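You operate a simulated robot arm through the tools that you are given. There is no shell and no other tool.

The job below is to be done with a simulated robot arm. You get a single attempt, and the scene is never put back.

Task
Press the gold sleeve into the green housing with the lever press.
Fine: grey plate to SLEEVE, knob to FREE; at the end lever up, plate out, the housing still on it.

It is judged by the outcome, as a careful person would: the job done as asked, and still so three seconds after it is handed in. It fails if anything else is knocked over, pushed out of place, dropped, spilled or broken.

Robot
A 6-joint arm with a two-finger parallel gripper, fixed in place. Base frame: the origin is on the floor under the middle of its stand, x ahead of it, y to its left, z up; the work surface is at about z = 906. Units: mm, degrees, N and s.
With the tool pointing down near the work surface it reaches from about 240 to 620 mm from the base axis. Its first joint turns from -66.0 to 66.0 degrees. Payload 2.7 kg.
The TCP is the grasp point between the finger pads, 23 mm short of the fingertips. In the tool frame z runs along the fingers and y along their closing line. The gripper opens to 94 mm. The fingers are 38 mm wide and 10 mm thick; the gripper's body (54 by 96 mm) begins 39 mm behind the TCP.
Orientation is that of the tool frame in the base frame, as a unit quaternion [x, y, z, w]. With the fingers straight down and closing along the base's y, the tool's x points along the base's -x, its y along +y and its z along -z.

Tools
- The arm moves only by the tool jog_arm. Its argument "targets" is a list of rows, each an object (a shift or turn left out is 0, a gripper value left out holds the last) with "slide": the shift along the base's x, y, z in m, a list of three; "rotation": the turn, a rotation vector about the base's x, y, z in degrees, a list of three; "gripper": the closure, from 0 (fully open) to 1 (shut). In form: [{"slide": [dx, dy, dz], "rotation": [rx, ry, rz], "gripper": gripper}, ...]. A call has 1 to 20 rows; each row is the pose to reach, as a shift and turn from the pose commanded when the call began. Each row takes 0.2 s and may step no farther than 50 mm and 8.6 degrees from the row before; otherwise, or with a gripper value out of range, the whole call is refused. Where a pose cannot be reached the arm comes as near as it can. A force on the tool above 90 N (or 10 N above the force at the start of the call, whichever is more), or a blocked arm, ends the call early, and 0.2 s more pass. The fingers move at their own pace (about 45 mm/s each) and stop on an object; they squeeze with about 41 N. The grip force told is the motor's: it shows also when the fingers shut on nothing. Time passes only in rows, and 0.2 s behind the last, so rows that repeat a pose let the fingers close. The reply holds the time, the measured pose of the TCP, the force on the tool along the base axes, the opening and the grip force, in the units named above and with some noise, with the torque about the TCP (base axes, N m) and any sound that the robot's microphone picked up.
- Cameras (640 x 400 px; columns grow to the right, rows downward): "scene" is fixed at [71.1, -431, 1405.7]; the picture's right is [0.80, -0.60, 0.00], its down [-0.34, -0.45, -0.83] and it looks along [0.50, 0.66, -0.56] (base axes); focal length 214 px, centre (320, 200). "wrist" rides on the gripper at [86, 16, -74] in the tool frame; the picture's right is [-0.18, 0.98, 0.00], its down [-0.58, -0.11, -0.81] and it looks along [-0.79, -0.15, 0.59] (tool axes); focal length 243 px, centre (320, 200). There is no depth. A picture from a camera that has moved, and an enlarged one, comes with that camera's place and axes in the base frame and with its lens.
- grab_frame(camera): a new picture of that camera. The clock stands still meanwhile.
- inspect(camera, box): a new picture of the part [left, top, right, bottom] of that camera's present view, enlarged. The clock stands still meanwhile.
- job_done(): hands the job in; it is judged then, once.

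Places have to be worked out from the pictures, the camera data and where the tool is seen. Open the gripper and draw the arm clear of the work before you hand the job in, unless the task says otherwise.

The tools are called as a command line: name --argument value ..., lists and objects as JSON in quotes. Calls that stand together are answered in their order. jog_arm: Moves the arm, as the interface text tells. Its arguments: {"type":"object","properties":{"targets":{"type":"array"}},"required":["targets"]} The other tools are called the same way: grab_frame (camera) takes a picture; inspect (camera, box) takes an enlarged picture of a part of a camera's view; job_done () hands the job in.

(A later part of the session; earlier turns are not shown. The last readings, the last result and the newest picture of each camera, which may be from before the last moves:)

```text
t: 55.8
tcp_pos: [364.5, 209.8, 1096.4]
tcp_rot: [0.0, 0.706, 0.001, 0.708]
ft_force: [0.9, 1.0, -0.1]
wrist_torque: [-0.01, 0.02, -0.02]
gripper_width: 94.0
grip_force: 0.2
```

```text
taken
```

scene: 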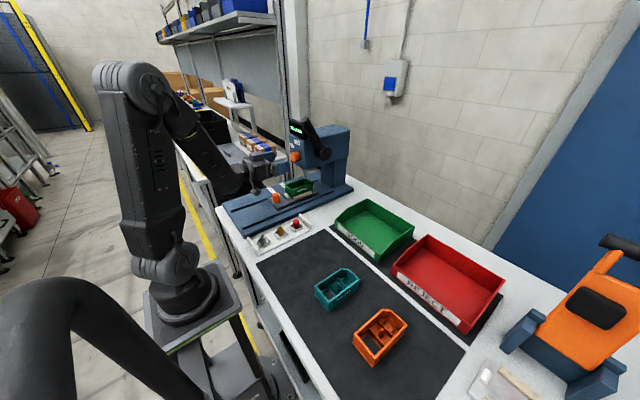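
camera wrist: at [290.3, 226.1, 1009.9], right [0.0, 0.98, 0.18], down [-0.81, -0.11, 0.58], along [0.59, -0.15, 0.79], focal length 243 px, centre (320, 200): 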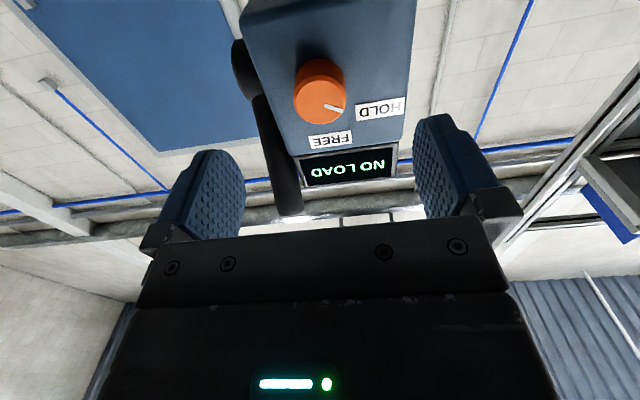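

The tool is horizontal at (364.5, 209.8, 1096.4). I zoom on the knob for a centring check.

inspect --camera "wrist" --box '[270, 40, 420, 190]'

inspect --camera "scene" --box '[230, 130, 350, 220]'

```text
2.67 times, centred on (345, 115) of wrist
camera zoom: at [290.3, 226.1, 1009.9], right [0.0, 0.98, 0.18], down [-0.81, -0.11, 0.58], along [0.59, -0.15, 0.79], focal length 647 px, centre (253, 427)
```

zoom: 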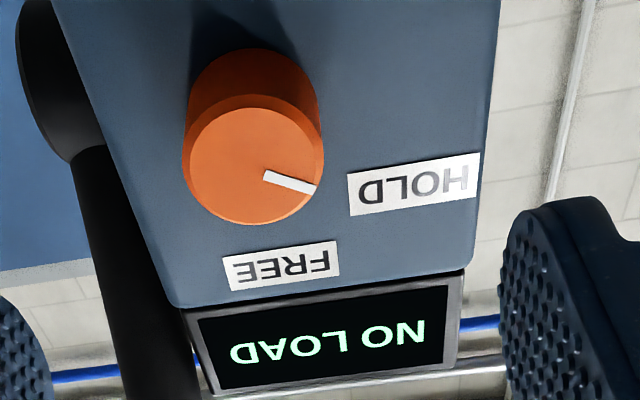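

```text
4.44 times, centred on (290, 175) of scene
camera zoom: at [71.1, -431.0, 1405.7], right [0.8, -0.6, 0.0], down [-0.34, -0.45, -0.83], along [0.5, 0.66, -0.56], focal length 953 px, centre (453, 311)
```

zoom: 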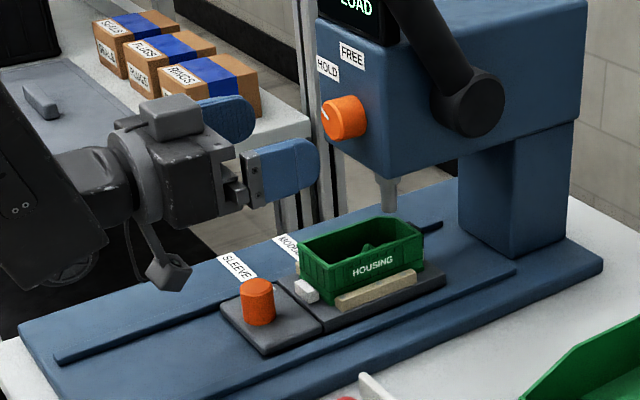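

Knob centre confirmed at (433, 210.2, 1096.6), head front at x≈457. I roll the gripper −30° first, then advance so the fingers surround the knob.

jog_arm --targets '[{"slide": [0, 0, 0.0005], "rotation": [-8, 0, 0]}, {"slide": [0, 0, 0.0005], "rotation": [-16, 0, 0]}, {"slide": [0, 0, 0.0005], "rotation": [-24, 0, 0]}, {"slide": [0, 0, 0.0005], "rotation": [-30, 0, 0]}, {"slide": [0.015, 0, 0.0005], "rotation": [-30, 0, 0]}, {"slide": [0.035, 0, 0.0005], "rotation": [-30, 0, 0]}, {"slide": [0.052, 0, 0.0005], "rotation": [-30, 0, 0]}, {"slide": [0.06, 0, 0.0005], "rotation": [-30, 0, 0]}, {"slide": [0.063, 0, 0.0005], "rotation": [-30, 0, 0]}, {"slide": [0.063, 0, 0.0005], "rotation": [-30, 0, 0]}]'

grab_frame --camera "wrist"

inspect --camera "scene" --box '[230, 130, 350, 220]'

```text
t: 58.0
tcp_pos: [427.5, 209.7, 1097.1]
tcp_rot: [-0.183, 0.683, -0.183, 0.683]
ft_force: [0.3, 0.2, 0.1]
wrist_torque: [0.02, 0.0, 0.03]
gripper_width: 93.9
grip_force: 0.0
```

```text
taken
camera wrist: at [353.7, 180.6, 1014.2], right [0.0, 0.94, -0.33], down [-0.81, 0.2, 0.56], along [0.59, 0.27, 0.76], focal length 243 px, centre (320, 200)
```

wrist: 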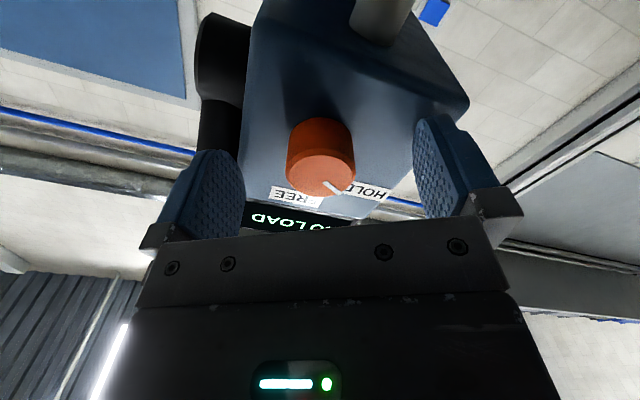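

```text
4.44 times, centred on (290, 175) of scene
camera zoom: at [71.1, -431.0, 1405.7], right [0.8, -0.6, 0.0], down [-0.34, -0.45, -0.83], along [0.5, 0.66, -0.56], focal length 953 px, centre (453, 311)
```

zoom: 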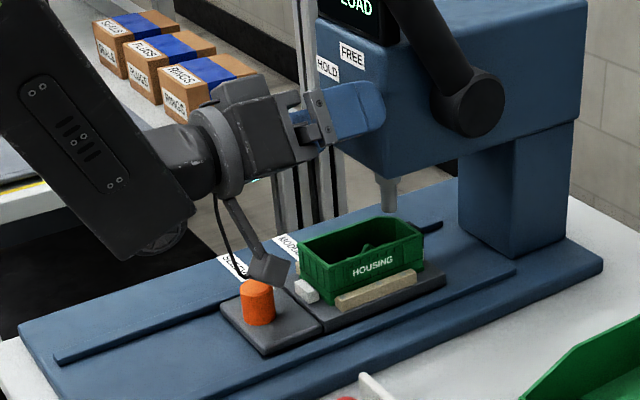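

The fingers surround the knob with no contact. I close on it.

jog_arm --targets '[{"gripper": 1}, {"gripper": 1}, {"gripper": 1}, {"gripper": 1}, {"gripper": 1}]'

```text
t: 59.2
tcp_pos: [427.0, 210.7, 1096.8]
tcp_rot: [-0.184, 0.683, -0.182, 0.683]
ft_force: [2.2, 3.6, -2.3]
wrist_torque: [0.0, -0.08, -0.29]
gripper_width: 33.6
grip_force: 45.0
```

The knob is gripped (33.6 mm) with almost no side force. I turn it +60° about x, towards FREE.

jog_arm --targets '[{"rotation": [6, 0, 0]}, {"rotation": [13, 0, 0]}, {"rotation": [20, 0, 0]}, {"rotation": [27, 0, 0]}, {"rotation": [34, 0, 0]}, {"rotation": [41, 0, 0]}, {"rotation": [48, 0, 0]}, {"rotation": [55, 0, 0]}, {"rotation": [60, 0, 0]}, {"rotation": [60, 0, 0]}, {"rotation": [60, 0, 0]}]'

grab_frame --camera "wrist"

inspect --camera "scene" --box '[230, 120, 350, 210]'

```text
t: 60.8
tcp_pos: [429.1, 208.5, 1105.8]
tcp_rot: [0.11, 0.715, 0.065, 0.687]
ft_force: [0.8, -17.9, 4.1]
wrist_torque: [-0.19, -0.01, 0.77]
gripper_width: 34.9
grip_force: 45.1
out of reach, approached as far as the arm can: row 6, 7
stopped in row 7: the force on the tool passed its limit at 103 N (the readings are from after the stop); the commanded pose is now the measured one
```

```text
taken
camera wrist: at [353.0, 249.7, 1029.5], right [0.07, 0.91, 0.42], down [-0.79, -0.2, 0.57], along [0.6, -0.37, 0.7], focal length 243 px, centre (320, 200)
```

wrist: 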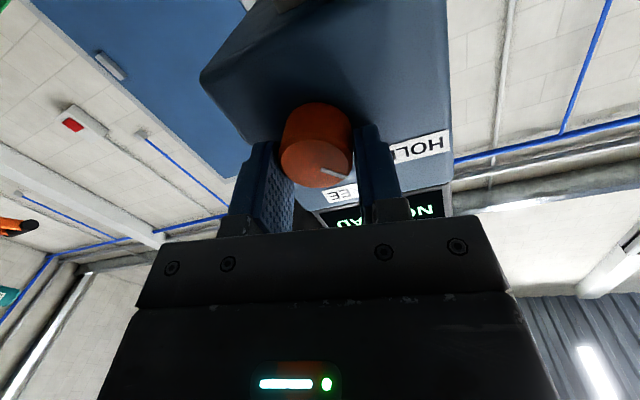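

```text
4.44 times, centred on (290, 165) of scene
camera zoom: at [71.0, -431.5, 1405.5], right [0.8, -0.6, 0.0], down [-0.34, -0.45, -0.83], along [0.5, 0.66, -0.56], focal length 953 px, centre (453, 356)
```

zoom: 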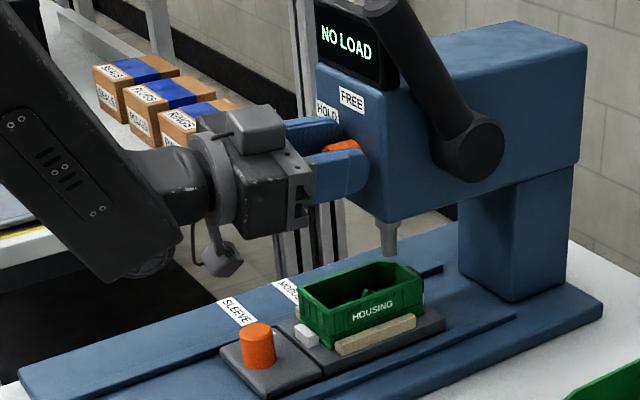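

The wrist ran out of range near +10° roll; the knob has turned roughly 40–45° and the tool is slightly off-axis. I open the fingers, back straight off, and will re-grip with a more negative roll.

jog_arm --targets '[{"gripper": 0.5}, {"gripper": 0.2}, {"gripper": 0}, {"gripper": 0}, {"gripper": 0}]'

jog_arm --targets '[{"slide": [-0.015, 0, 0]}, {"slide": [-0.035, 0, 0]}, {"slide": [-0.06, 0, 0]}, {"slide": [-0.07, 0, 0]}, {"slide": [-0.07, 0, 0]}]'

grab_frame --camera "wrist"

inspect --camera "scene" --box '[280, 130, 344, 170]'

```text
t: 62.0
tcp_pos: [427.2, 209.7, 1104.1]
tcp_rot: [0.106, 0.717, 0.066, 0.686]
ft_force: [-9.2, -9.0, -3.4]
wrist_torque: [0.11, -0.21, 0.2]
gripper_width: 89.7
grip_force: 0.1
```

```text
t: 63.2
tcp_pos: [357.7, 211.8, 1105.0]
tcp_rot: [0.106, 0.716, 0.067, 0.687]
ft_force: [0.0, 0.2, 0.0]
wrist_torque: [-0.03, -0.01, 0.02]
gripper_width: 94.2
grip_force: 0.2
```

```text
taken
camera wrist: at [281.9, 251.3, 1029.0], right [0.07, 0.91, 0.42], down [-0.79, -0.21, 0.58], along [0.61, -0.37, 0.7], focal length 243 px, centre (320, 200)
```

wrist: 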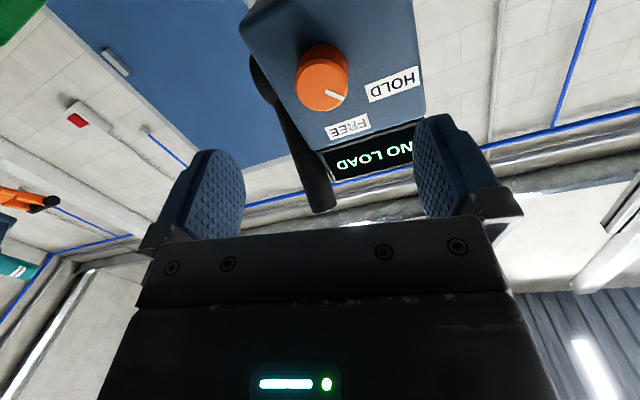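

```text
10.00 times, centred on (312, 150) of scene
camera zoom: at [71.0, -431.0, 1405.7], right [0.8, -0.6, 0.0], down [-0.34, -0.45, -0.83], along [0.5, 0.66, -0.56], focal length 2145 px, centre (400, 700)
```

zoom: 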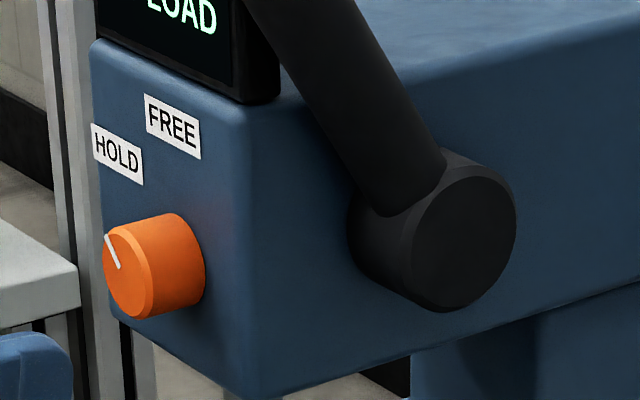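

I check the pointer's angle closely.

inspect --camera "wrist" --box '[270, 30, 430, 150]'

inspect --camera "scene" --box '[284, 145, 316, 165]'

```text
3.33 times, centred on (350, 90) of wrist
camera zoom: at [281.9, 251.3, 1029.0], right [0.07, 0.91, 0.42], down [-0.79, -0.21, 0.58], along [0.61, -0.37, 0.7], focal length 809 px, centre (220, 567)
```

zoom: 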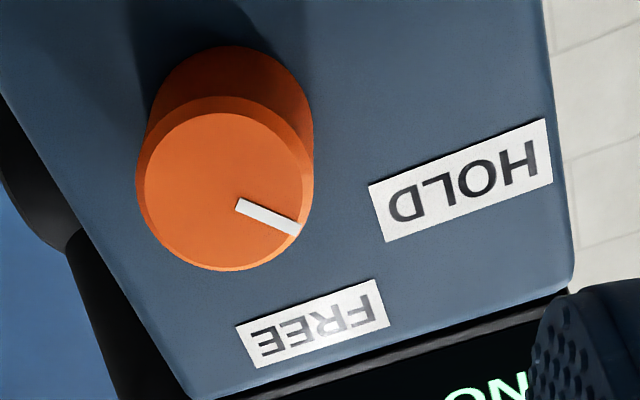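

```text
16.00 times, centred on (300, 155) of scene
camera zoom: at [71.0, -431.0, 1405.7], right [0.8, -0.6, 0.0], down [-0.34, -0.45, -0.83], along [0.5, 0.66, -0.56], focal length 3432 px, centre (640, 920)
```

zoom: 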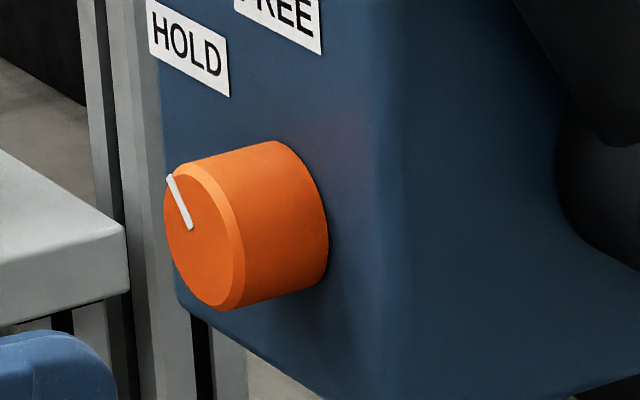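

The pointer is now at about 40–45°, so it slipped during the out-of-range part. I restore the tool to the knob axis with a roll of −45°, still 65 mm in front of the head.

jog_arm --targets '[{"slide": [0.001, -0.0002, -0.001], "rotation": [-7.36, -0.13, 0.5]}, {"slide": [0.002, -0.0004, -0.002], "rotation": [-14.7, -0.25, 1.0]}, {"slide": [0.003, -0.0006, -0.003], "rotation": [-22.1, -0.38, 1.5]}, {"slide": [0.004, -0.0008, -0.004], "rotation": [-29.4, -0.5, 2.0]}, {"slide": [0.005, -0.001, -0.005], "rotation": [-36.8, -0.63, 2.5]}, {"slide": [0.006, -0.0012, -0.006], "rotation": [-44.2, -0.75, 3.0]}, {"slide": [0.007, -0.0014, -0.0073], "rotation": [-51.5, -0.88, 3.5]}, {"slide": [0.007, -0.0016, -0.0083], "rotation": [-58.9, -1.0, 4.0]}, {"slide": [0.007, -0.0016, -0.0083], "rotation": [-58.9, -1.0, 4.0]}, {"slide": [0.007, -0.0016, -0.0083], "rotation": [-58.9, -1.0, 4.0]}]'

grab_frame --camera "wrist"

```text
t: 65.4
tcp_pos: [365.5, 209.9, 1096.4]
tcp_rot: [-0.269, 0.654, -0.27, 0.654]
ft_force: [-0.4, 0.6, 0.5]
wrist_torque: [-0.03, 0.02, -0.04]
gripper_width: 94.1
grip_force: 0.1
```

```text
taken
camera wrist: at [290.6, 159.9, 1023.9], right [0.0, 0.83, -0.56], down [-0.81, 0.33, 0.49], along [0.59, 0.45, 0.67], focal length 243 px, centre (320, 200)
```

wrist: 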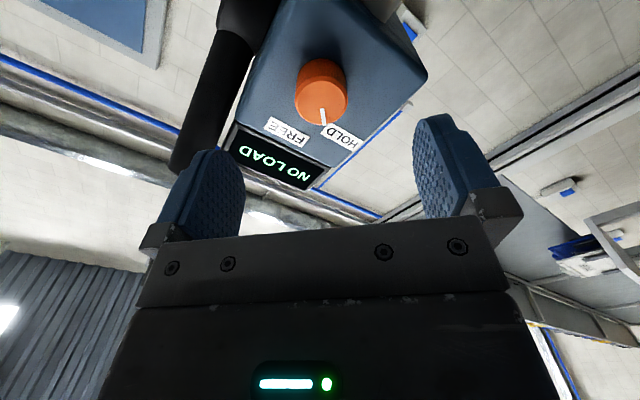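

Roll −45° reached and the pointer reads 45° in this view. I advance onto the knob and close.

jog_arm --targets '[{"slide": [0.015, 0.0002, 0.0003]}, {"slide": [0.035, 0.0002, 0.0003]}, {"slide": [0.052, 0.0002, 0.0003]}, {"slide": [0.06, 0.0002, 0.0003]}, {"slide": [0.064, 0.0002, 0.0003]}, {"slide": [0.064, 0.0002, 0.0003]}, {"slide": [0.064, 0.0002, 0.0003], "gripper": 1}, {"slide": [0.064, 0.0002, 0.0003], "gripper": 1}, {"slide": [0.064, 0.0002, 0.0003], "gripper": 1}, {"slide": [0.064, 0.0002, 0.0003], "gripper": 1}, {"slide": [0.064, 0.0002, 0.0003], "gripper": 1}]'

```text
t: 67.8
tcp_pos: [429.5, 209.3, 1095.7]
tcp_rot: [-0.269, 0.654, -0.27, 0.654]
ft_force: [3.7, 4.7, -3.1]
wrist_torque: [0.01, 0.42, 0.45]
gripper_width: 33.9
grip_force: 44.9
```

The knob is gripped again (33.9 mm, small forces). I turn it +45° slowly, which ends at roll 0, inside the reachable range.

jog_arm --targets '[{"rotation": [4, 0, 0]}, {"rotation": [8, 0, 0]}, {"rotation": [12, 0, 0]}, {"rotation": [16, 0, 0]}, {"rotation": [20, 0, 0]}, {"rotation": [24, 0, 0]}]'

grab_frame --camera "wrist"

inspect --camera "scene" --box '[284, 140, 332, 170]'

```text
t: 69.2
tcp_pos: [429.8, 211.4, 1096.4]
tcp_rot: [-0.126, 0.696, -0.128, 0.695]
ft_force: [13.7, 9.5, -7.5]
wrist_torque: [0.04, 0.32, 0.72]
gripper_width: 33.5
grip_force: 45.3
```

```text
taken
camera wrist: at [355.1, 194.6, 1009.9], right [0.0, 0.98, -0.17], down [-0.81, 0.11, 0.58], along [0.59, 0.14, 0.79], focal length 243 px, centre (320, 200)
```

wrist: 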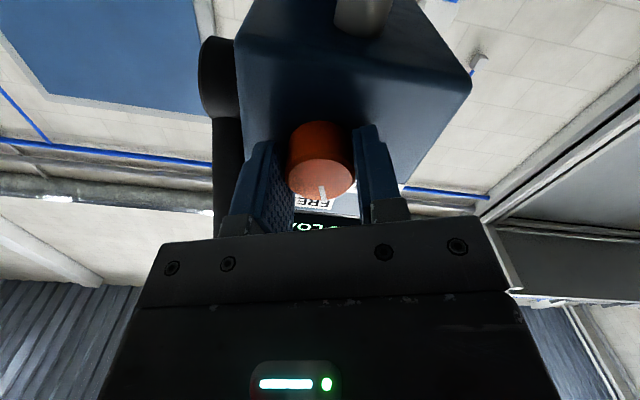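

```text
13.33 times, centred on (308, 155) of scene
camera zoom: at [71.6, -430.6, 1405.8], right [0.8, -0.6, 0.0], down [-0.34, -0.45, -0.83], along [0.5, 0.66, -0.56], focal length 2860 px, centre (480, 800)
```

zoom: 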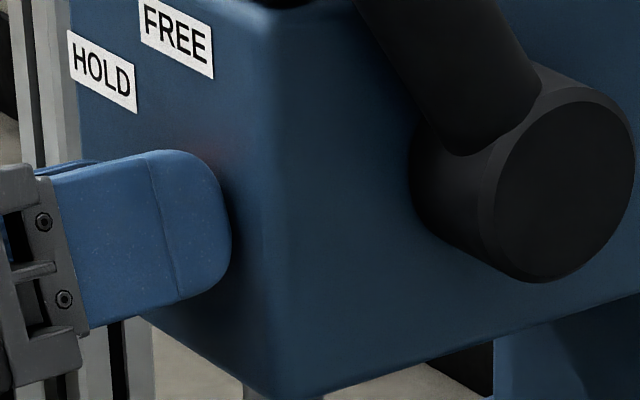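

The pointer still points along the gripper's own vertical, so the knob turns with the fingers, and torque is tiny. I finish the remaining 21°.

jog_arm --targets '[{"rotation": [4, 0, 0]}, {"rotation": [8, 0, 0]}, {"rotation": [12, 0, 0]}, {"rotation": [16, 0, 0]}, {"rotation": [19, 0, 0]}, {"rotation": [21, 0, 0]}, {"rotation": [21, 0, 0]}]'

inspect --camera "wrist" --box '[260, 110, 380, 230]'

```text
t: 70.8
tcp_pos: [429.0, 210.4, 1096.1]
tcp_rot: [0.002, 0.708, 0.001, 0.707]
ft_force: [9.8, 6.0, -5.6]
wrist_torque: [-0.63, 0.85, 0.68]
gripper_width: 34.0
grip_force: 45.0
```

```text
3.33 times, centred on (320, 170) of wrist
camera zoom: at [355.0, 226.5, 1010.5], right [0.0, 0.98, 0.19], down [-0.81, -0.11, 0.58], along [0.59, -0.15, 0.79], focal length 809 px, centre (320, 300)
```

zoom: 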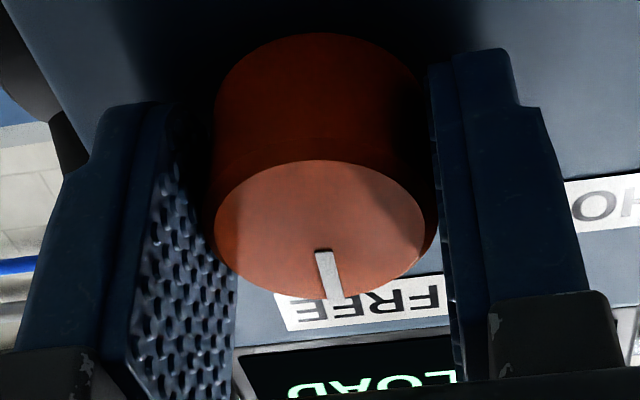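

The pointer is now straight up at FREE (about 1°). I release, back off, and verify it stays.

jog_arm --targets '[{"gripper": 0.5}, {"gripper": 0.2}, {"gripper": 0}, {"gripper": 0}, {"gripper": 0}]'

jog_arm --targets '[{"slide": [-0.015, 0, 0]}, {"slide": [-0.035, 0, 0]}, {"slide": [-0.06, 0, 0]}, {"slide": [-0.065, 0, 0]}, {"slide": [-0.065, 0, 0]}]'

inspect --camera "wrist" --box '[270, 40, 430, 190]'

inspect --camera "scene" --box '[280, 120, 344, 170]'

```text
t: 72.0
tcp_pos: [429.4, 209.4, 1097.0]
tcp_rot: [0.002, 0.707, 0.001, 0.707]
ft_force: [0.2, 0.0, -0.5]
wrist_torque: [-0.01, 0.03, 0.04]
gripper_width: 94.3
grip_force: 0.0
```

```text
t: 73.2
tcp_pos: [363.6, 208.9, 1097.5]
tcp_rot: [0.002, 0.707, 0.0, 0.707]
ft_force: [0.5, 0.8, 0.2]
wrist_torque: [-0.01, 0.0, 0.0]
gripper_width: 94.3
grip_force: 0.0
```

```text
2.67 times, centred on (350, 115) of wrist
camera zoom: at [289.3, 226.2, 1010.7], right [0.0, 0.98, 0.19], down [-0.81, -0.11, 0.58], along [0.59, -0.15, 0.79], focal length 647 px, centre (240, 427)
```

zoom: 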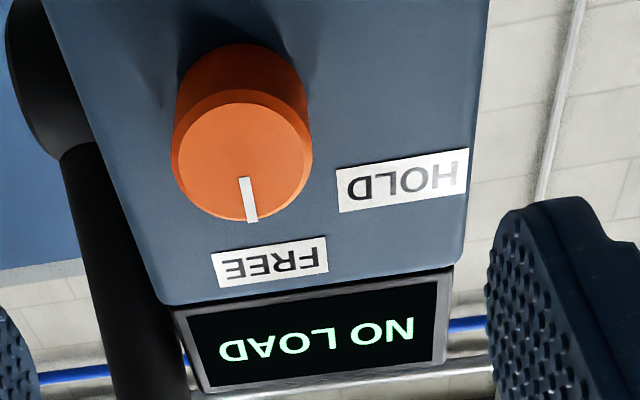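

```text
8.00 times, centred on (312, 145) of scene
camera zoom: at [71.0, -431.0, 1405.7], right [0.8, -0.6, 0.0], down [-0.34, -0.45, -0.83], along [0.5, 0.66, -0.56], focal length 1716 px, centre (384, 640)
```

zoom: 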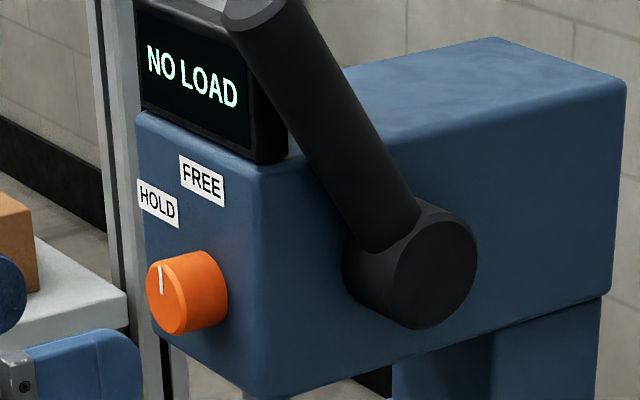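

The knob stays at FREE. Now I swing the tool back to vertical above the plate handle (x≈348.6, y≈220) to pull the plate out for loading the sleeve.

jog_arm --targets '[{"slide": [-0.01, 0.001, 0], "rotation": [0, 8, 0]}, {"slide": [-0.02, 0.002, 0], "rotation": [0, 16, 0]}, {"slide": [-0.03, 0.003, 0], "rotation": [0, 24, 0]}, {"slide": [-0.04, 0.004, 0], "rotation": [0, 32, 0]}, {"slide": [-0.05, 0.005, 0], "rotation": [0, 40, 0]}, {"slide": [-0.055, 0.006, 0], "rotation": [0, 48, 0]}, {"slide": [-0.055, 0.007, 0], "rotation": [0, 56, 0]}, {"slide": [-0.05, 0.008, 0], "rotation": [0, 64, 0]}, {"slide": [-0.045, 0.009, 0], "rotation": [0, 72, 0]}, {"slide": [-0.035, 0.01, 0], "rotation": [0, 80, 0]}, {"slide": [-0.025, 0.011, -0.01], "rotation": [0, 88, 0]}, {"slide": [-0.016, 0.011, -0.03], "rotation": [0, 90, 0]}, {"slide": [-0.016, 0.011, -0.06], "rotation": [0, 90, 0]}, {"slide": [-0.016, 0.011, -0.06], "rotation": [0, 90, 0]}]'

grab_frame --camera "wrist"

inspect --camera "scene" --box '[225, 130, 345, 210]'

```text
t: 76.2
tcp_pos: [348.0, 220.5, 1036.1]
tcp_rot: [0.002, 1.0, -0.002, 0.0]
ft_force: [-0.2, 1.3, 0.6]
wrist_torque: [0.0, 0.02, -0.01]
gripper_width: 94.2
grip_force: 0.1
```

```text
taken
camera wrist: at [261.6, 236.9, 1111.5], right [0.19, 0.98, 0.0], down [0.58, -0.11, 0.81], along [0.79, -0.15, -0.59], focal length 243 px, centre (320, 200)
```

wrist: 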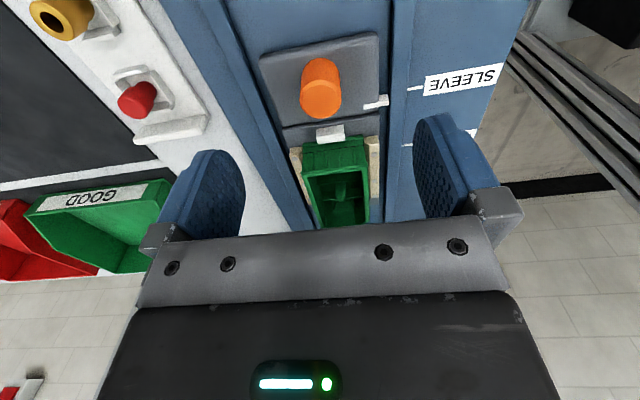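

```text
5.00 times, centred on (285, 170) of scene
camera zoom: at [71.1, -431.0, 1405.7], right [0.8, -0.6, 0.0], down [-0.34, -0.45, -0.83], along [0.5, 0.66, -0.56], focal length 1072 px, centre (495, 350)
```

zoom: 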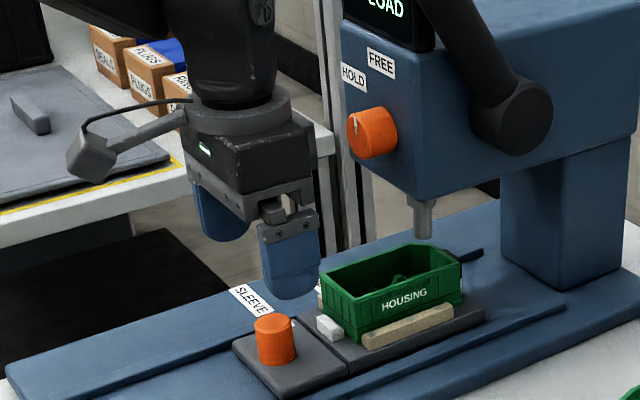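

I take an enlarged look at index bar and tick from this steeper view, to refine the SLEEVE position for the real run.

inspect --camera "wrist" --box '[350, 70, 446, 130]'

```text
6.67 times, centred on (398, 100) of wrist
camera zoom: at [261.6, 236.9, 1111.5], right [0.19, 0.98, 0.0], down [0.58, -0.11, 0.81], along [0.79, -0.15, -0.59], focal length 1618 px, centre (-200, 867)
```

zoom: 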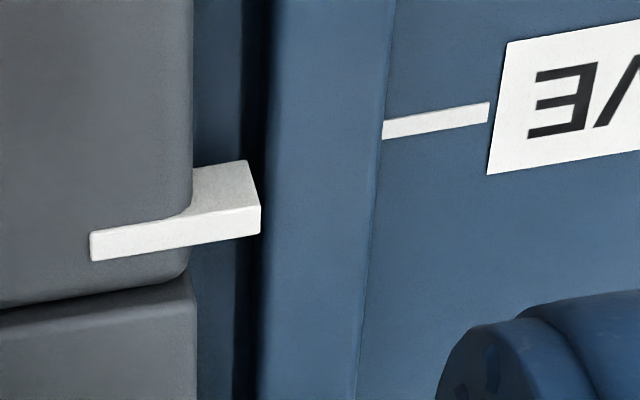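

Bar centre ≈381, tick ≈380.3: aligned within a millimetre. Now I grip the handle (x≈349.8) and pull the plate back out.

jog_arm --targets '[{"slide": [0.0018, 0, -0.04]}, {"slide": [0.0018, 0, -0.07]}, {"slide": [0.0018, 0, -0.0765]}, {"slide": [0.0018, 0, -0.0765]}, {"slide": [0.0018, 0, -0.0765], "gripper": 1}, {"slide": [0.0018, 0, -0.0765], "gripper": 1}, {"slide": [0.0018, 0, -0.0765], "gripper": 1}, {"slide": [0.0018, 0, -0.0765], "gripper": 1}, {"slide": [0.0018, 0, -0.0765], "gripper": 1}, {"slide": [0.0018, 0, -0.0765], "gripper": 1}]'

```text
t: 78.4
tcp_pos: [350.8, 221.2, 960.9]
tcp_rot: [0.003, 1.0, -0.002, -0.001]
ft_force: [0.2, -8.4, 1.0]
wrist_torque: [0.53, 0.07, 0.04]
gripper_width: 27.6
grip_force: 45.0
```

Gripped. I pull the plate out in stages, watching side forces.

jog_arm --targets '[{"slide": [-0.002, -0.0004, 0]}, {"slide": [-0.006, -0.0004, 0]}, {"slide": [-0.012, -0.0004, 0]}, {"slide": [-0.018, -0.0004, 0]}, {"slide": [-0.024, -0.0004, 0]}, {"slide": [-0.03, -0.0004, 0]}, {"slide": [-0.036, -0.0004, 0]}, {"slide": [-0.042, -0.0004, 0]}, {"slide": [-0.048, -0.0004, 0]}, {"slide": [-0.05, -0.0004, 0]}, {"slide": [-0.05, -0.0004, 0]}]'

```text
t: 80.8
tcp_pos: [300.2, 220.4, 958.7]
tcp_rot: [0.002, 1.0, -0.002, -0.002]
ft_force: [1.4, -3.5, -32.3]
wrist_torque: [0.76, 0.11, -0.09]
gripper_width: 27.5
grip_force: 45.2
```

The tool pulls up with 32 N; I drop 0.8 mm and continue.

jog_arm --targets '[{"slide": [0, -0.0001, -0.0008]}, {"slide": [-0.005, -0.0001, -0.0008]}, {"slide": [-0.011, -0.0001, -0.0008]}, {"slide": [-0.017, -0.0001, -0.0008]}, {"slide": [-0.023, -0.0001, -0.0008]}, {"slide": [-0.029, -0.0001, -0.0008]}, {"slide": [-0.035, -0.0001, -0.0008]}, {"slide": [-0.041, -0.0001, -0.0008]}, {"slide": [-0.047, -0.0001, -0.0008]}, {"slide": [-0.05, -0.0001, -0.0008]}, {"slide": [-0.05, -0.0001, -0.0008]}]'

```text
t: 83.2
tcp_pos: [250.8, 220.6, 959.1]
tcp_rot: [0.002, 1.0, -0.001, 0.0]
ft_force: [0.2, -4.3, -14.3]
wrist_torque: [0.63, -0.05, -0.01]
gripper_width: 27.7
grip_force: 45.1
```

Good. I pull the last 55 mm to the plate's original place (handle at x≈194.5).

jog_arm --targets '[{"slide": [0, -0.0002, -0.0003]}, {"slide": [-0.005, -0.0002, -0.0003]}, {"slide": [-0.011, -0.0002, -0.0003]}, {"slide": [-0.017, -0.0003, -0.0003]}, {"slide": [-0.023, -0.0003, -0.0003]}, {"slide": [-0.029, -0.0003, -0.0003]}, {"slide": [-0.035, -0.0004, -0.0003]}, {"slide": [-0.041, -0.0004, -0.0003]}, {"slide": [-0.047, -0.0004, -0.0003]}, {"slide": [-0.052, -0.0004, -0.0003]}, {"slide": [-0.055, -0.0004, -0.0003]}, {"slide": [-0.055, -0.0004, -0.0003]}]'

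inspect --camera "scene" --box '[205, 150, 325, 230]'

```text
t: 85.8
tcp_pos: [195.7, 219.3, 960.0]
tcp_rot: [0.001, 1.0, -0.001, 0.0]
ft_force: [-1.8, -0.1, 6.2]
wrist_torque: [0.57, -0.54, -0.05]
gripper_width: 27.5
grip_force: 45.3
```

```text
5.00 times, centred on (265, 190) of scene
camera zoom: at [71.0, -431.0, 1405.7], right [0.8, -0.6, 0.0], down [-0.34, -0.45, -0.83], along [0.5, 0.66, -0.56], focal length 1072 px, centre (595, 250)
```

zoom: 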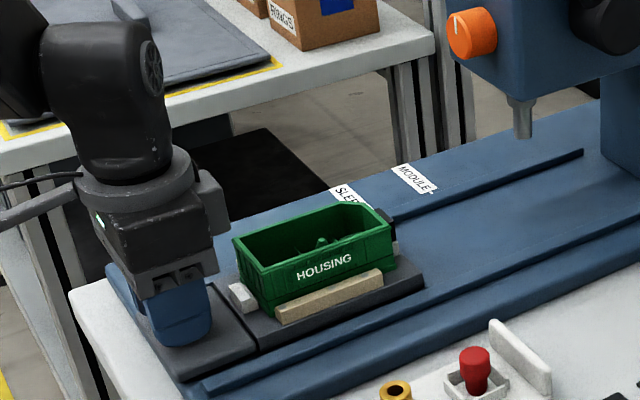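

Plate is out again, housing undisturbed. I release the handle, rise, and look into the pocket from above.

jog_arm --targets '[{"gripper": 0.6}, {"gripper": 0.3}, {"gripper": 0}, {"gripper": 0}, {"gripper": 0}]'

jog_arm --targets '[{"slide": [0, 0, 0.03]}, {"slide": [0, 0, 0.07]}, {"slide": [0.02, -0.002, 0.09], "rotation": [0, 4, 0]}, {"slide": [0.05, -0.006, 0.1], "rotation": [0, 9, 0]}, {"slide": [0.075, -0.01, 0.11], "rotation": [0, 14, 0]}, {"slide": [0.09, -0.014, 0.115], "rotation": [0, 18, 0]}, {"slide": [0.09, -0.014, 0.115], "rotation": [0, 18, 0]}]'

grab_frame --camera "wrist"

inspect --camera "wrist" --box '[290, 110, 390, 180]'

```text
t: 87.0
tcp_pos: [194.7, 218.5, 959.9]
tcp_rot: [0.002, 1.0, -0.001, 0.0]
ft_force: [-1.5, -0.2, -0.2]
wrist_torque: [0.0, -0.04, 0.04]
gripper_width: 93.8
grip_force: 0.0
```

```text
t: 88.6
tcp_pos: [284.3, 206.0, 1074.3]
tcp_rot: [0.002, 0.988, -0.001, -0.157]
ft_force: [-0.2, -0.2, 0.0]
wrist_torque: [-0.04, -0.02, 0.01]
gripper_width: 94.0
grip_force: 0.0
```

```text
taken
camera wrist: at [226.7, 221.8, 1172.7], right [0.18, 0.98, -0.06], down [0.8, -0.11, 0.59], along [0.57, -0.15, -0.81], focal length 243 px, centre (320, 200)
```

wrist: 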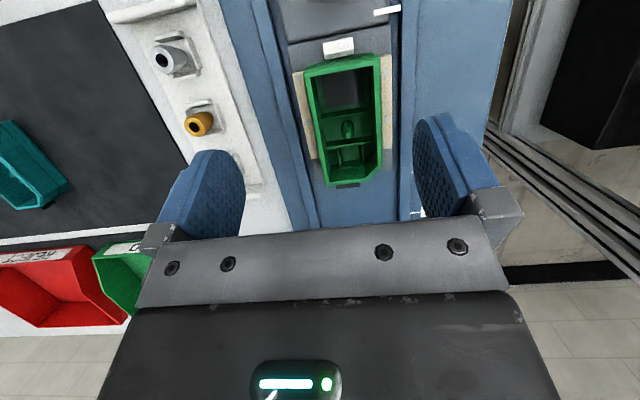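

```text
5.71 times, centred on (340, 145) of wrist
camera zoom: at [226.7, 221.8, 1172.7], right [0.18, 0.98, -0.06], down [0.8, -0.11, 0.59], along [0.57, -0.15, -0.81], focal length 1386 px, centre (206, 514)
```

zoom: 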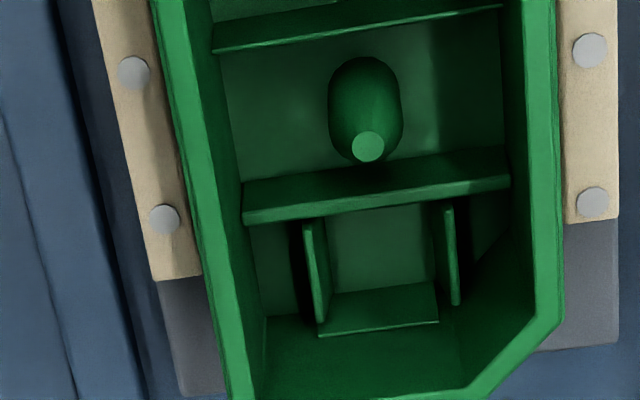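

The post measures ≈12.5 mm, larger than the sleeve's ≈11 mm bore, which also speaks for the pocket. I zoom right into the pocket to measure it.

inspect --camera "wrist" --box '[325, 138, 381, 173]'

inspect --camera "wrist" --box '[180, 90, 228, 150]'

inspect --camera "scene" --box '[250, 170, 298, 200]'

```text
11.43 times, centred on (353, 156) of wrist
camera zoom: at [226.7, 221.8, 1172.7], right [0.18, 0.98, -0.06], down [0.8, -0.11, 0.59], along [0.57, -0.15, -0.81], focal length 2773 px, centre (-57, 709)
```

zoom: 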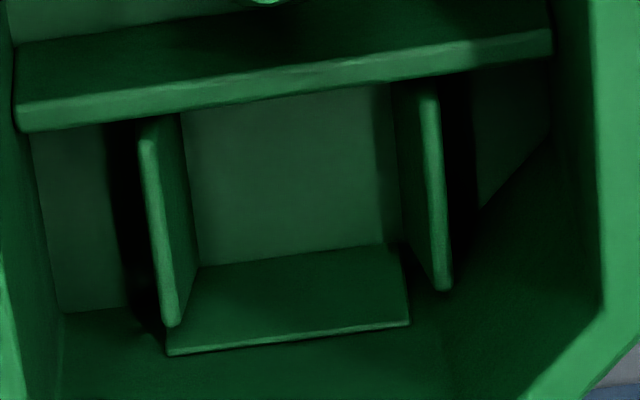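

```text
6.67 times, centred on (204, 120) of wrist
camera zoom: at [226.7, 221.8, 1172.7], right [0.18, 0.98, -0.06], down [0.8, -0.11, 0.59], along [0.57, -0.15, -0.81], focal length 1618 px, centre (1093, 733)
```

zoom: 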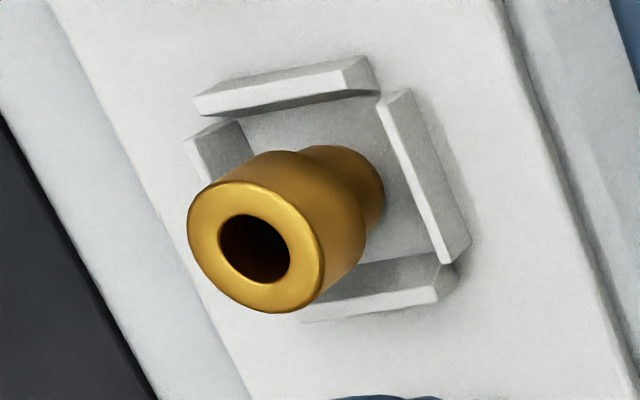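

```text
13.33 times, centred on (274, 185) of scene
camera zoom: at [71.1, -431.0, 1405.7], right [0.8, -0.6, 0.0], down [-0.34, -0.45, -0.83], along [0.5, 0.66, -0.56], focal length 2860 px, centre (933, 400)
```

zoom: 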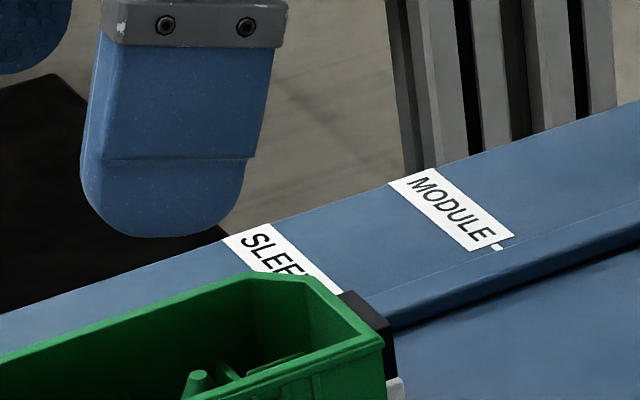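

The pocket walls stand about 17 mm high, opening ≈22 mm (y) × 21 mm (x), centre ≈ (333, 219.7). I measure the gold sleeve's side profile at high zoom to plan grip height.

inspect --camera "scene" --box '[272, 212, 304, 242]'

inspect --camera "scene" --box '[256, 172, 288, 198]'

```text
13.33 times, centred on (288, 227) of scene
camera zoom: at [71.1, -431.0, 1405.7], right [0.8, -0.6, 0.0], down [-0.34, -0.45, -0.83], along [0.5, 0.66, -0.56], focal length 2860 px, centre (747, -160)
```

zoom: 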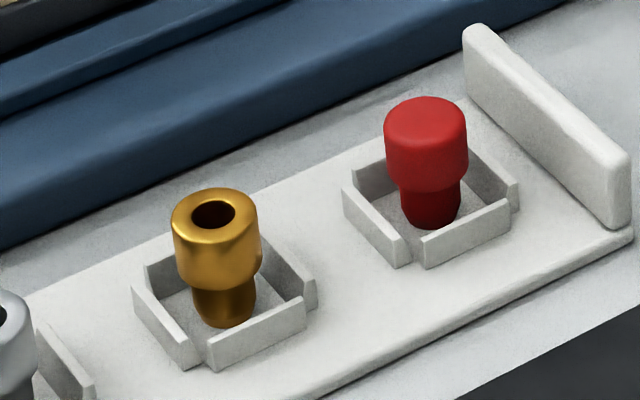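

```text
15.38 times, centred on (272, 185) of scene
camera zoom: at [71.1, -431.0, 1405.7], right [0.8, -0.6, 0.0], down [-0.34, -0.45, -0.83], along [0.5, 0.66, -0.56], focal length 3300 px, centre (1058, 431)
```

zoom: 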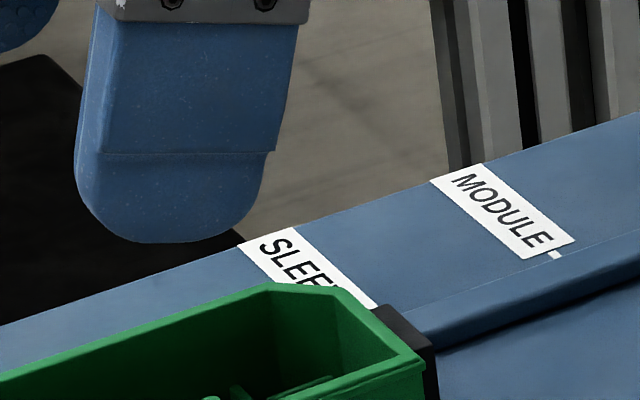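

Sleeve: total ≈27.6 mm, head ≈21 × 15 mm, shank ≈16 × 12.7 mm. To lower it deep enough inside the housing without hitting the chamfer wall I will grip it 10 mm off the finger centre (towards +x). I move above the gold sleeve, tool vertical.

jog_arm --targets '[{"slide": [-0.002, -0.03, 0], "rotation": [0, -4, 0.05]}, {"slide": [-0.004, -0.06, 0], "rotation": [0.05, -8, 0.1]}, {"slide": [-0.006, -0.09, -0.005], "rotation": [0.1, -12, 0.15]}, {"slide": [-0.008, -0.12, -0.02], "rotation": [0.15, -16, 0.2]}, {"slide": [-0.0095, -0.1391, -0.045], "rotation": [0.17, -18, 0.23]}, {"slide": [-0.0095, -0.1391, -0.065], "rotation": [0.17, -18, 0.23]}, {"slide": [-0.0095, -0.1391, -0.065], "rotation": [0.17, -18, 0.23]}, {"slide": [-0.0095, -0.1391, -0.065], "rotation": [0.17, -18, 0.23]}]'

grab_frame --camera "wrist"

inspect --camera "wrist" --box '[272, 50, 392, 150]'

```text
t: 90.4
tcp_pos: [275.6, 65.7, 1009.7]
tcp_rot: [0.0, 1.0, 0.0, 0.0]
ft_force: [0.2, -0.4, 0.1]
wrist_torque: [0.02, -0.01, 0.01]
gripper_width: 94.2
grip_force: 0.1
```

```text
taken
camera wrist: at [189.6, 82.6, 1084.1], right [0.18, 0.98, 0.0], down [0.58, -0.11, 0.81], along [0.79, -0.15, -0.59], focal length 243 px, centre (320, 200)
```

wrist: 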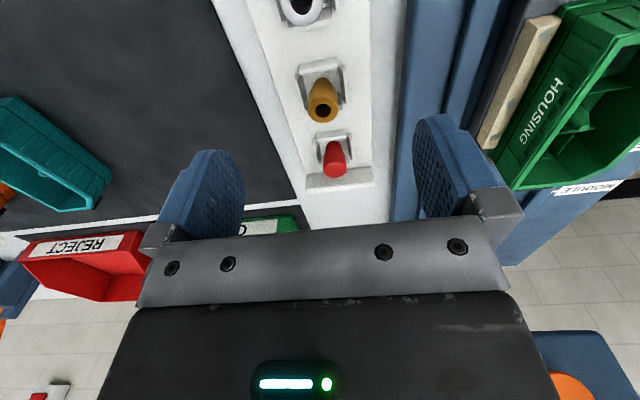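

```text
4.00 times, centred on (332, 100) of wrist
camera zoom: at [189.6, 82.6, 1084.1], right [0.18, 0.98, 0.0], down [0.58, -0.11, 0.81], along [0.79, -0.15, -0.59], focal length 970 px, centre (272, 600)
```

zoom: 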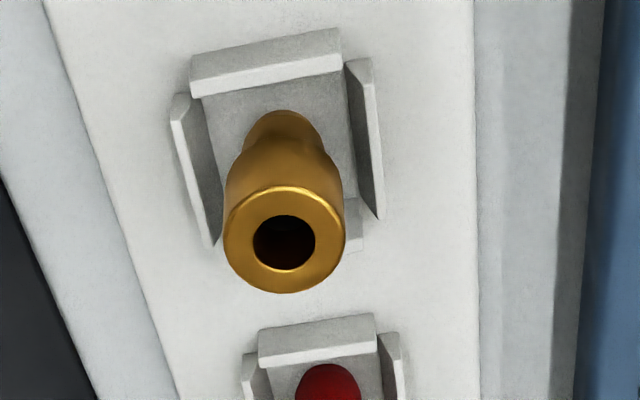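

The gold sleeve's top centre is at (286.2, 66.8); TCP is at (275.6, 66.6), the wanted 10 mm offset. I descend to grip the upper ~9 mm of its head and close.

jog_arm --targets '[{"slide": [0.0005, 0.0002, -0.03]}, {"slide": [0.0005, 0.0002, -0.05]}, {"slide": [0.0005, 0.0002, -0.06]}, {"slide": [0.0005, 0.0002, -0.063]}, {"slide": [0.0005, 0.0002, -0.063]}, {"slide": [0.0005, 0.0002, -0.063]}]'

grab_frame --camera "wrist"

inspect --camera "scene" --box '[262, 190, 326, 245]'

```text
t: 91.8
tcp_pos: [277.2, 67.3, 946.3]
tcp_rot: [0.0, 1.0, 0.0, 0.0]
ft_force: [-0.3, 0.0, -1.1]
wrist_torque: [-0.02, -0.03, 0.03]
gripper_width: 93.8
grip_force: 0.1
```

```text
taken
camera wrist: at [189.8, 82.7, 1021.4], right [0.18, 0.98, 0.0], down [0.58, -0.11, 0.81], along [0.79, -0.15, -0.59], focal length 243 px, centre (320, 200)
```

wrist: 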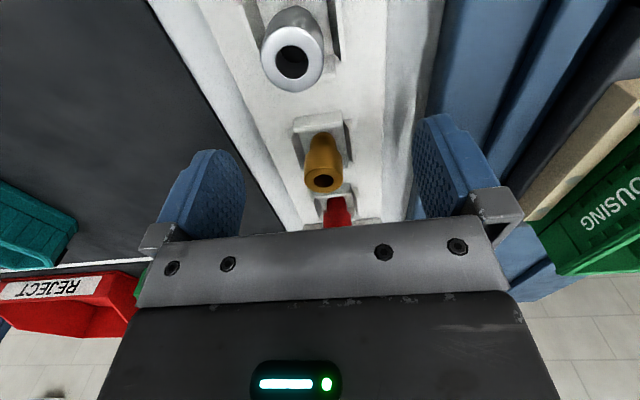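

```text
7.27 times, centred on (294, 218) of scene
camera zoom: at [71.1, -431.0, 1405.7], right [0.8, -0.6, 0.0], down [-0.34, -0.45, -0.83], along [0.5, 0.66, -0.56], focal length 1560 px, centre (509, 73)
```

zoom: 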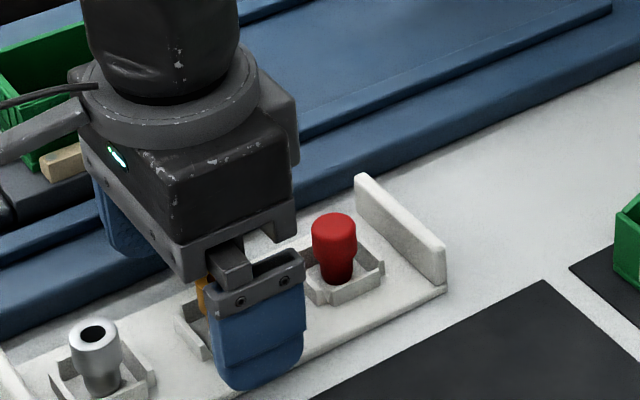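

Everything is lined up; I close on the sleeve.

jog_arm --targets '[{"gripper": 0.6}, {"gripper": 1}, {"gripper": 1}, {"gripper": 1}, {"gripper": 1}, {"gripper": 1}, {"gripper": 1}]'

grab_frame --camera "wrist"

```text
t: 93.4
tcp_pos: [275.4, 65.8, 946.6]
tcp_rot: [-0.001, 1.0, 0.0, 0.0]
ft_force: [-0.6, 0.2, 0.7]
wrist_torque: [0.06, 0.02, 0.03]
gripper_width: 19.3
grip_force: 41.2
```

```text
taken
camera wrist: at [189.9, 82.7, 1021.5], right [0.18, 0.98, 0.0], down [0.58, -0.11, 0.81], along [0.79, -0.15, -0.59], focal length 243 px, centre (320, 200)
```

wrist: 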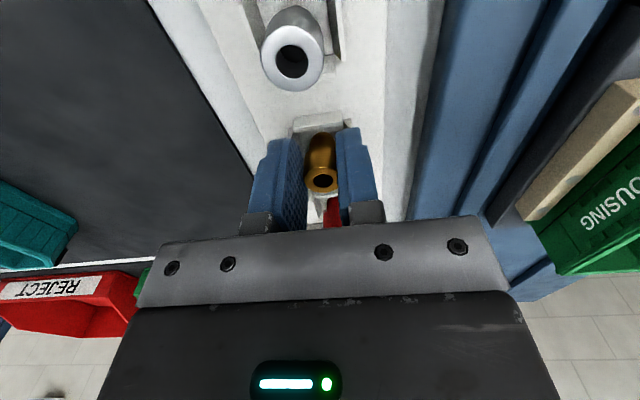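

Gripped at 19.3 mm, 41 N. I lift slowly and check that the sleeve comes along.

jog_arm --targets '[{"slide": [0, 0, 0.0005]}, {"slide": [0, 0, 0.001]}, {"slide": [0, 0, 0.002]}, {"slide": [0, 0, 0.003]}, {"slide": [0, 0, 0.0045]}, {"slide": [0, 0, 0.006]}, {"slide": [0, 0, 0.008]}, {"slide": [0, 0, 0.01]}, {"slide": [0, 0, 0.012]}, {"slide": [0, 0, 0.014]}, {"slide": [0, 0, 0.016]}, {"slide": [0, 0, 0.018]}, {"slide": [0, 0, 0.02]}, {"slide": [0, 0, 0.02]}]'

grab_frame --camera "wrist"

inspect --camera "scene" --box '[262, 190, 326, 245]'

```text
t: 96.4
tcp_pos: [277.0, 67.1, 967.2]
tcp_rot: [0.0, 1.0, 0.0, 0.001]
ft_force: [0.7, 0.0, 0.4]
wrist_torque: [0.0, 0.03, 0.04]
gripper_width: 19.2
grip_force: 41.0
```

```text
taken
camera wrist: at [190.0, 82.8, 1041.3], right [0.18, 0.98, 0.0], down [0.58, -0.11, 0.81], along [0.79, -0.15, -0.59], focal length 243 px, centre (320, 200)
```

wrist: 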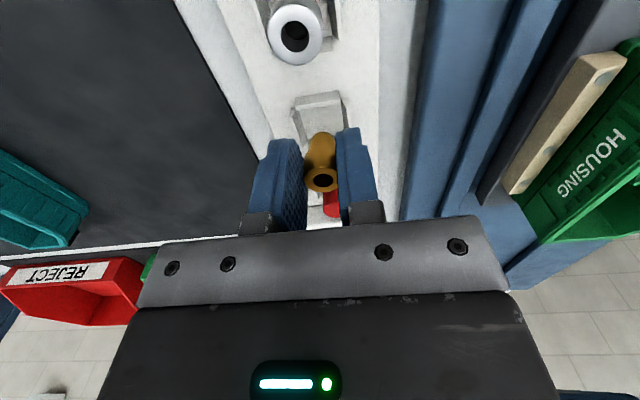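

```text
7.27 times, centred on (294, 218) of scene
camera zoom: at [71.1, -431.0, 1405.7], right [0.8, -0.6, 0.0], down [-0.34, -0.45, -0.83], along [0.5, 0.66, -0.56], focal length 1560 px, centre (509, 73)
```

zoom: 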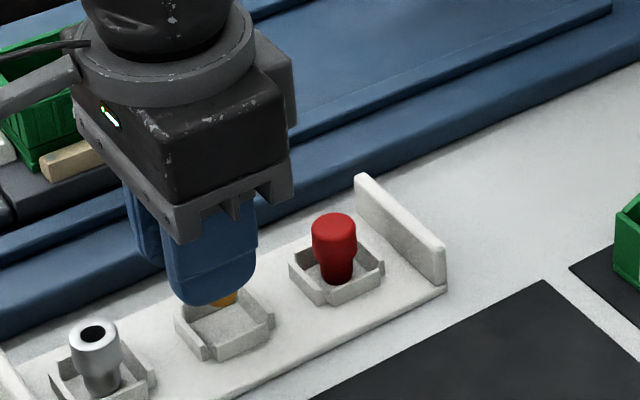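

The sleeve is held. I raise it further, gently, and measure its exact position and tilt in the fingers.

jog_arm --targets '[{"slide": [0, 0, 0.003]}, {"slide": [0, 0, 0.007]}, {"slide": [0, 0, 0.012]}, {"slide": [0, 0, 0.018]}, {"slide": [0, 0, 0.025]}, {"slide": [0, 0, 0.032]}, {"slide": [0, 0, 0.039]}, {"slide": [0, 0, 0.046]}, {"slide": [0, 0, 0.053]}, {"slide": [0, 0, 0.059]}, {"slide": [0, 0, 0.063]}, {"slide": [0, 0, 0.063]}]'

inspect --camera "wrist" --box '[272, 120, 368, 200]'

inspect --camera "scene" --box '[262, 180, 326, 225]'

```text
t: 99.0
tcp_pos: [276.0, 67.3, 1028.7]
tcp_rot: [0.0, 1.0, 0.0, 0.0]
ft_force: [0.3, 0.7, 0.0]
wrist_torque: [0.04, -0.02, -0.02]
gripper_width: 19.2
grip_force: 40.9
```

```text
5.00 times, centred on (320, 160) of wrist
camera zoom: at [189.7, 82.6, 1104.4], right [0.18, 0.98, 0.0], down [0.58, -0.11, 0.81], along [0.79, -0.15, -0.59], focal length 1213 px, centre (320, 400)
```

zoom: 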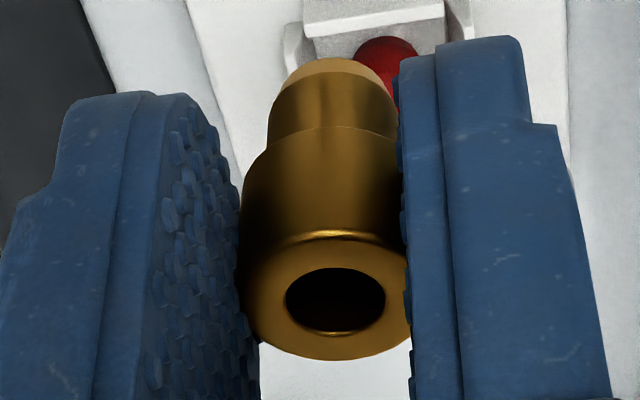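

```text
8.89 times, centred on (294, 202) of scene
camera zoom: at [71.1, -431.0, 1405.7], right [0.8, -0.6, 0.0], down [-0.34, -0.45, -0.83], along [0.5, 0.66, -0.56], focal length 1906 px, centre (551, 178)
```

zoom: 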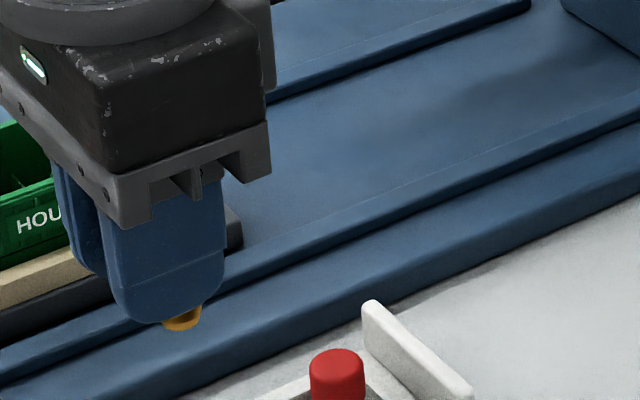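

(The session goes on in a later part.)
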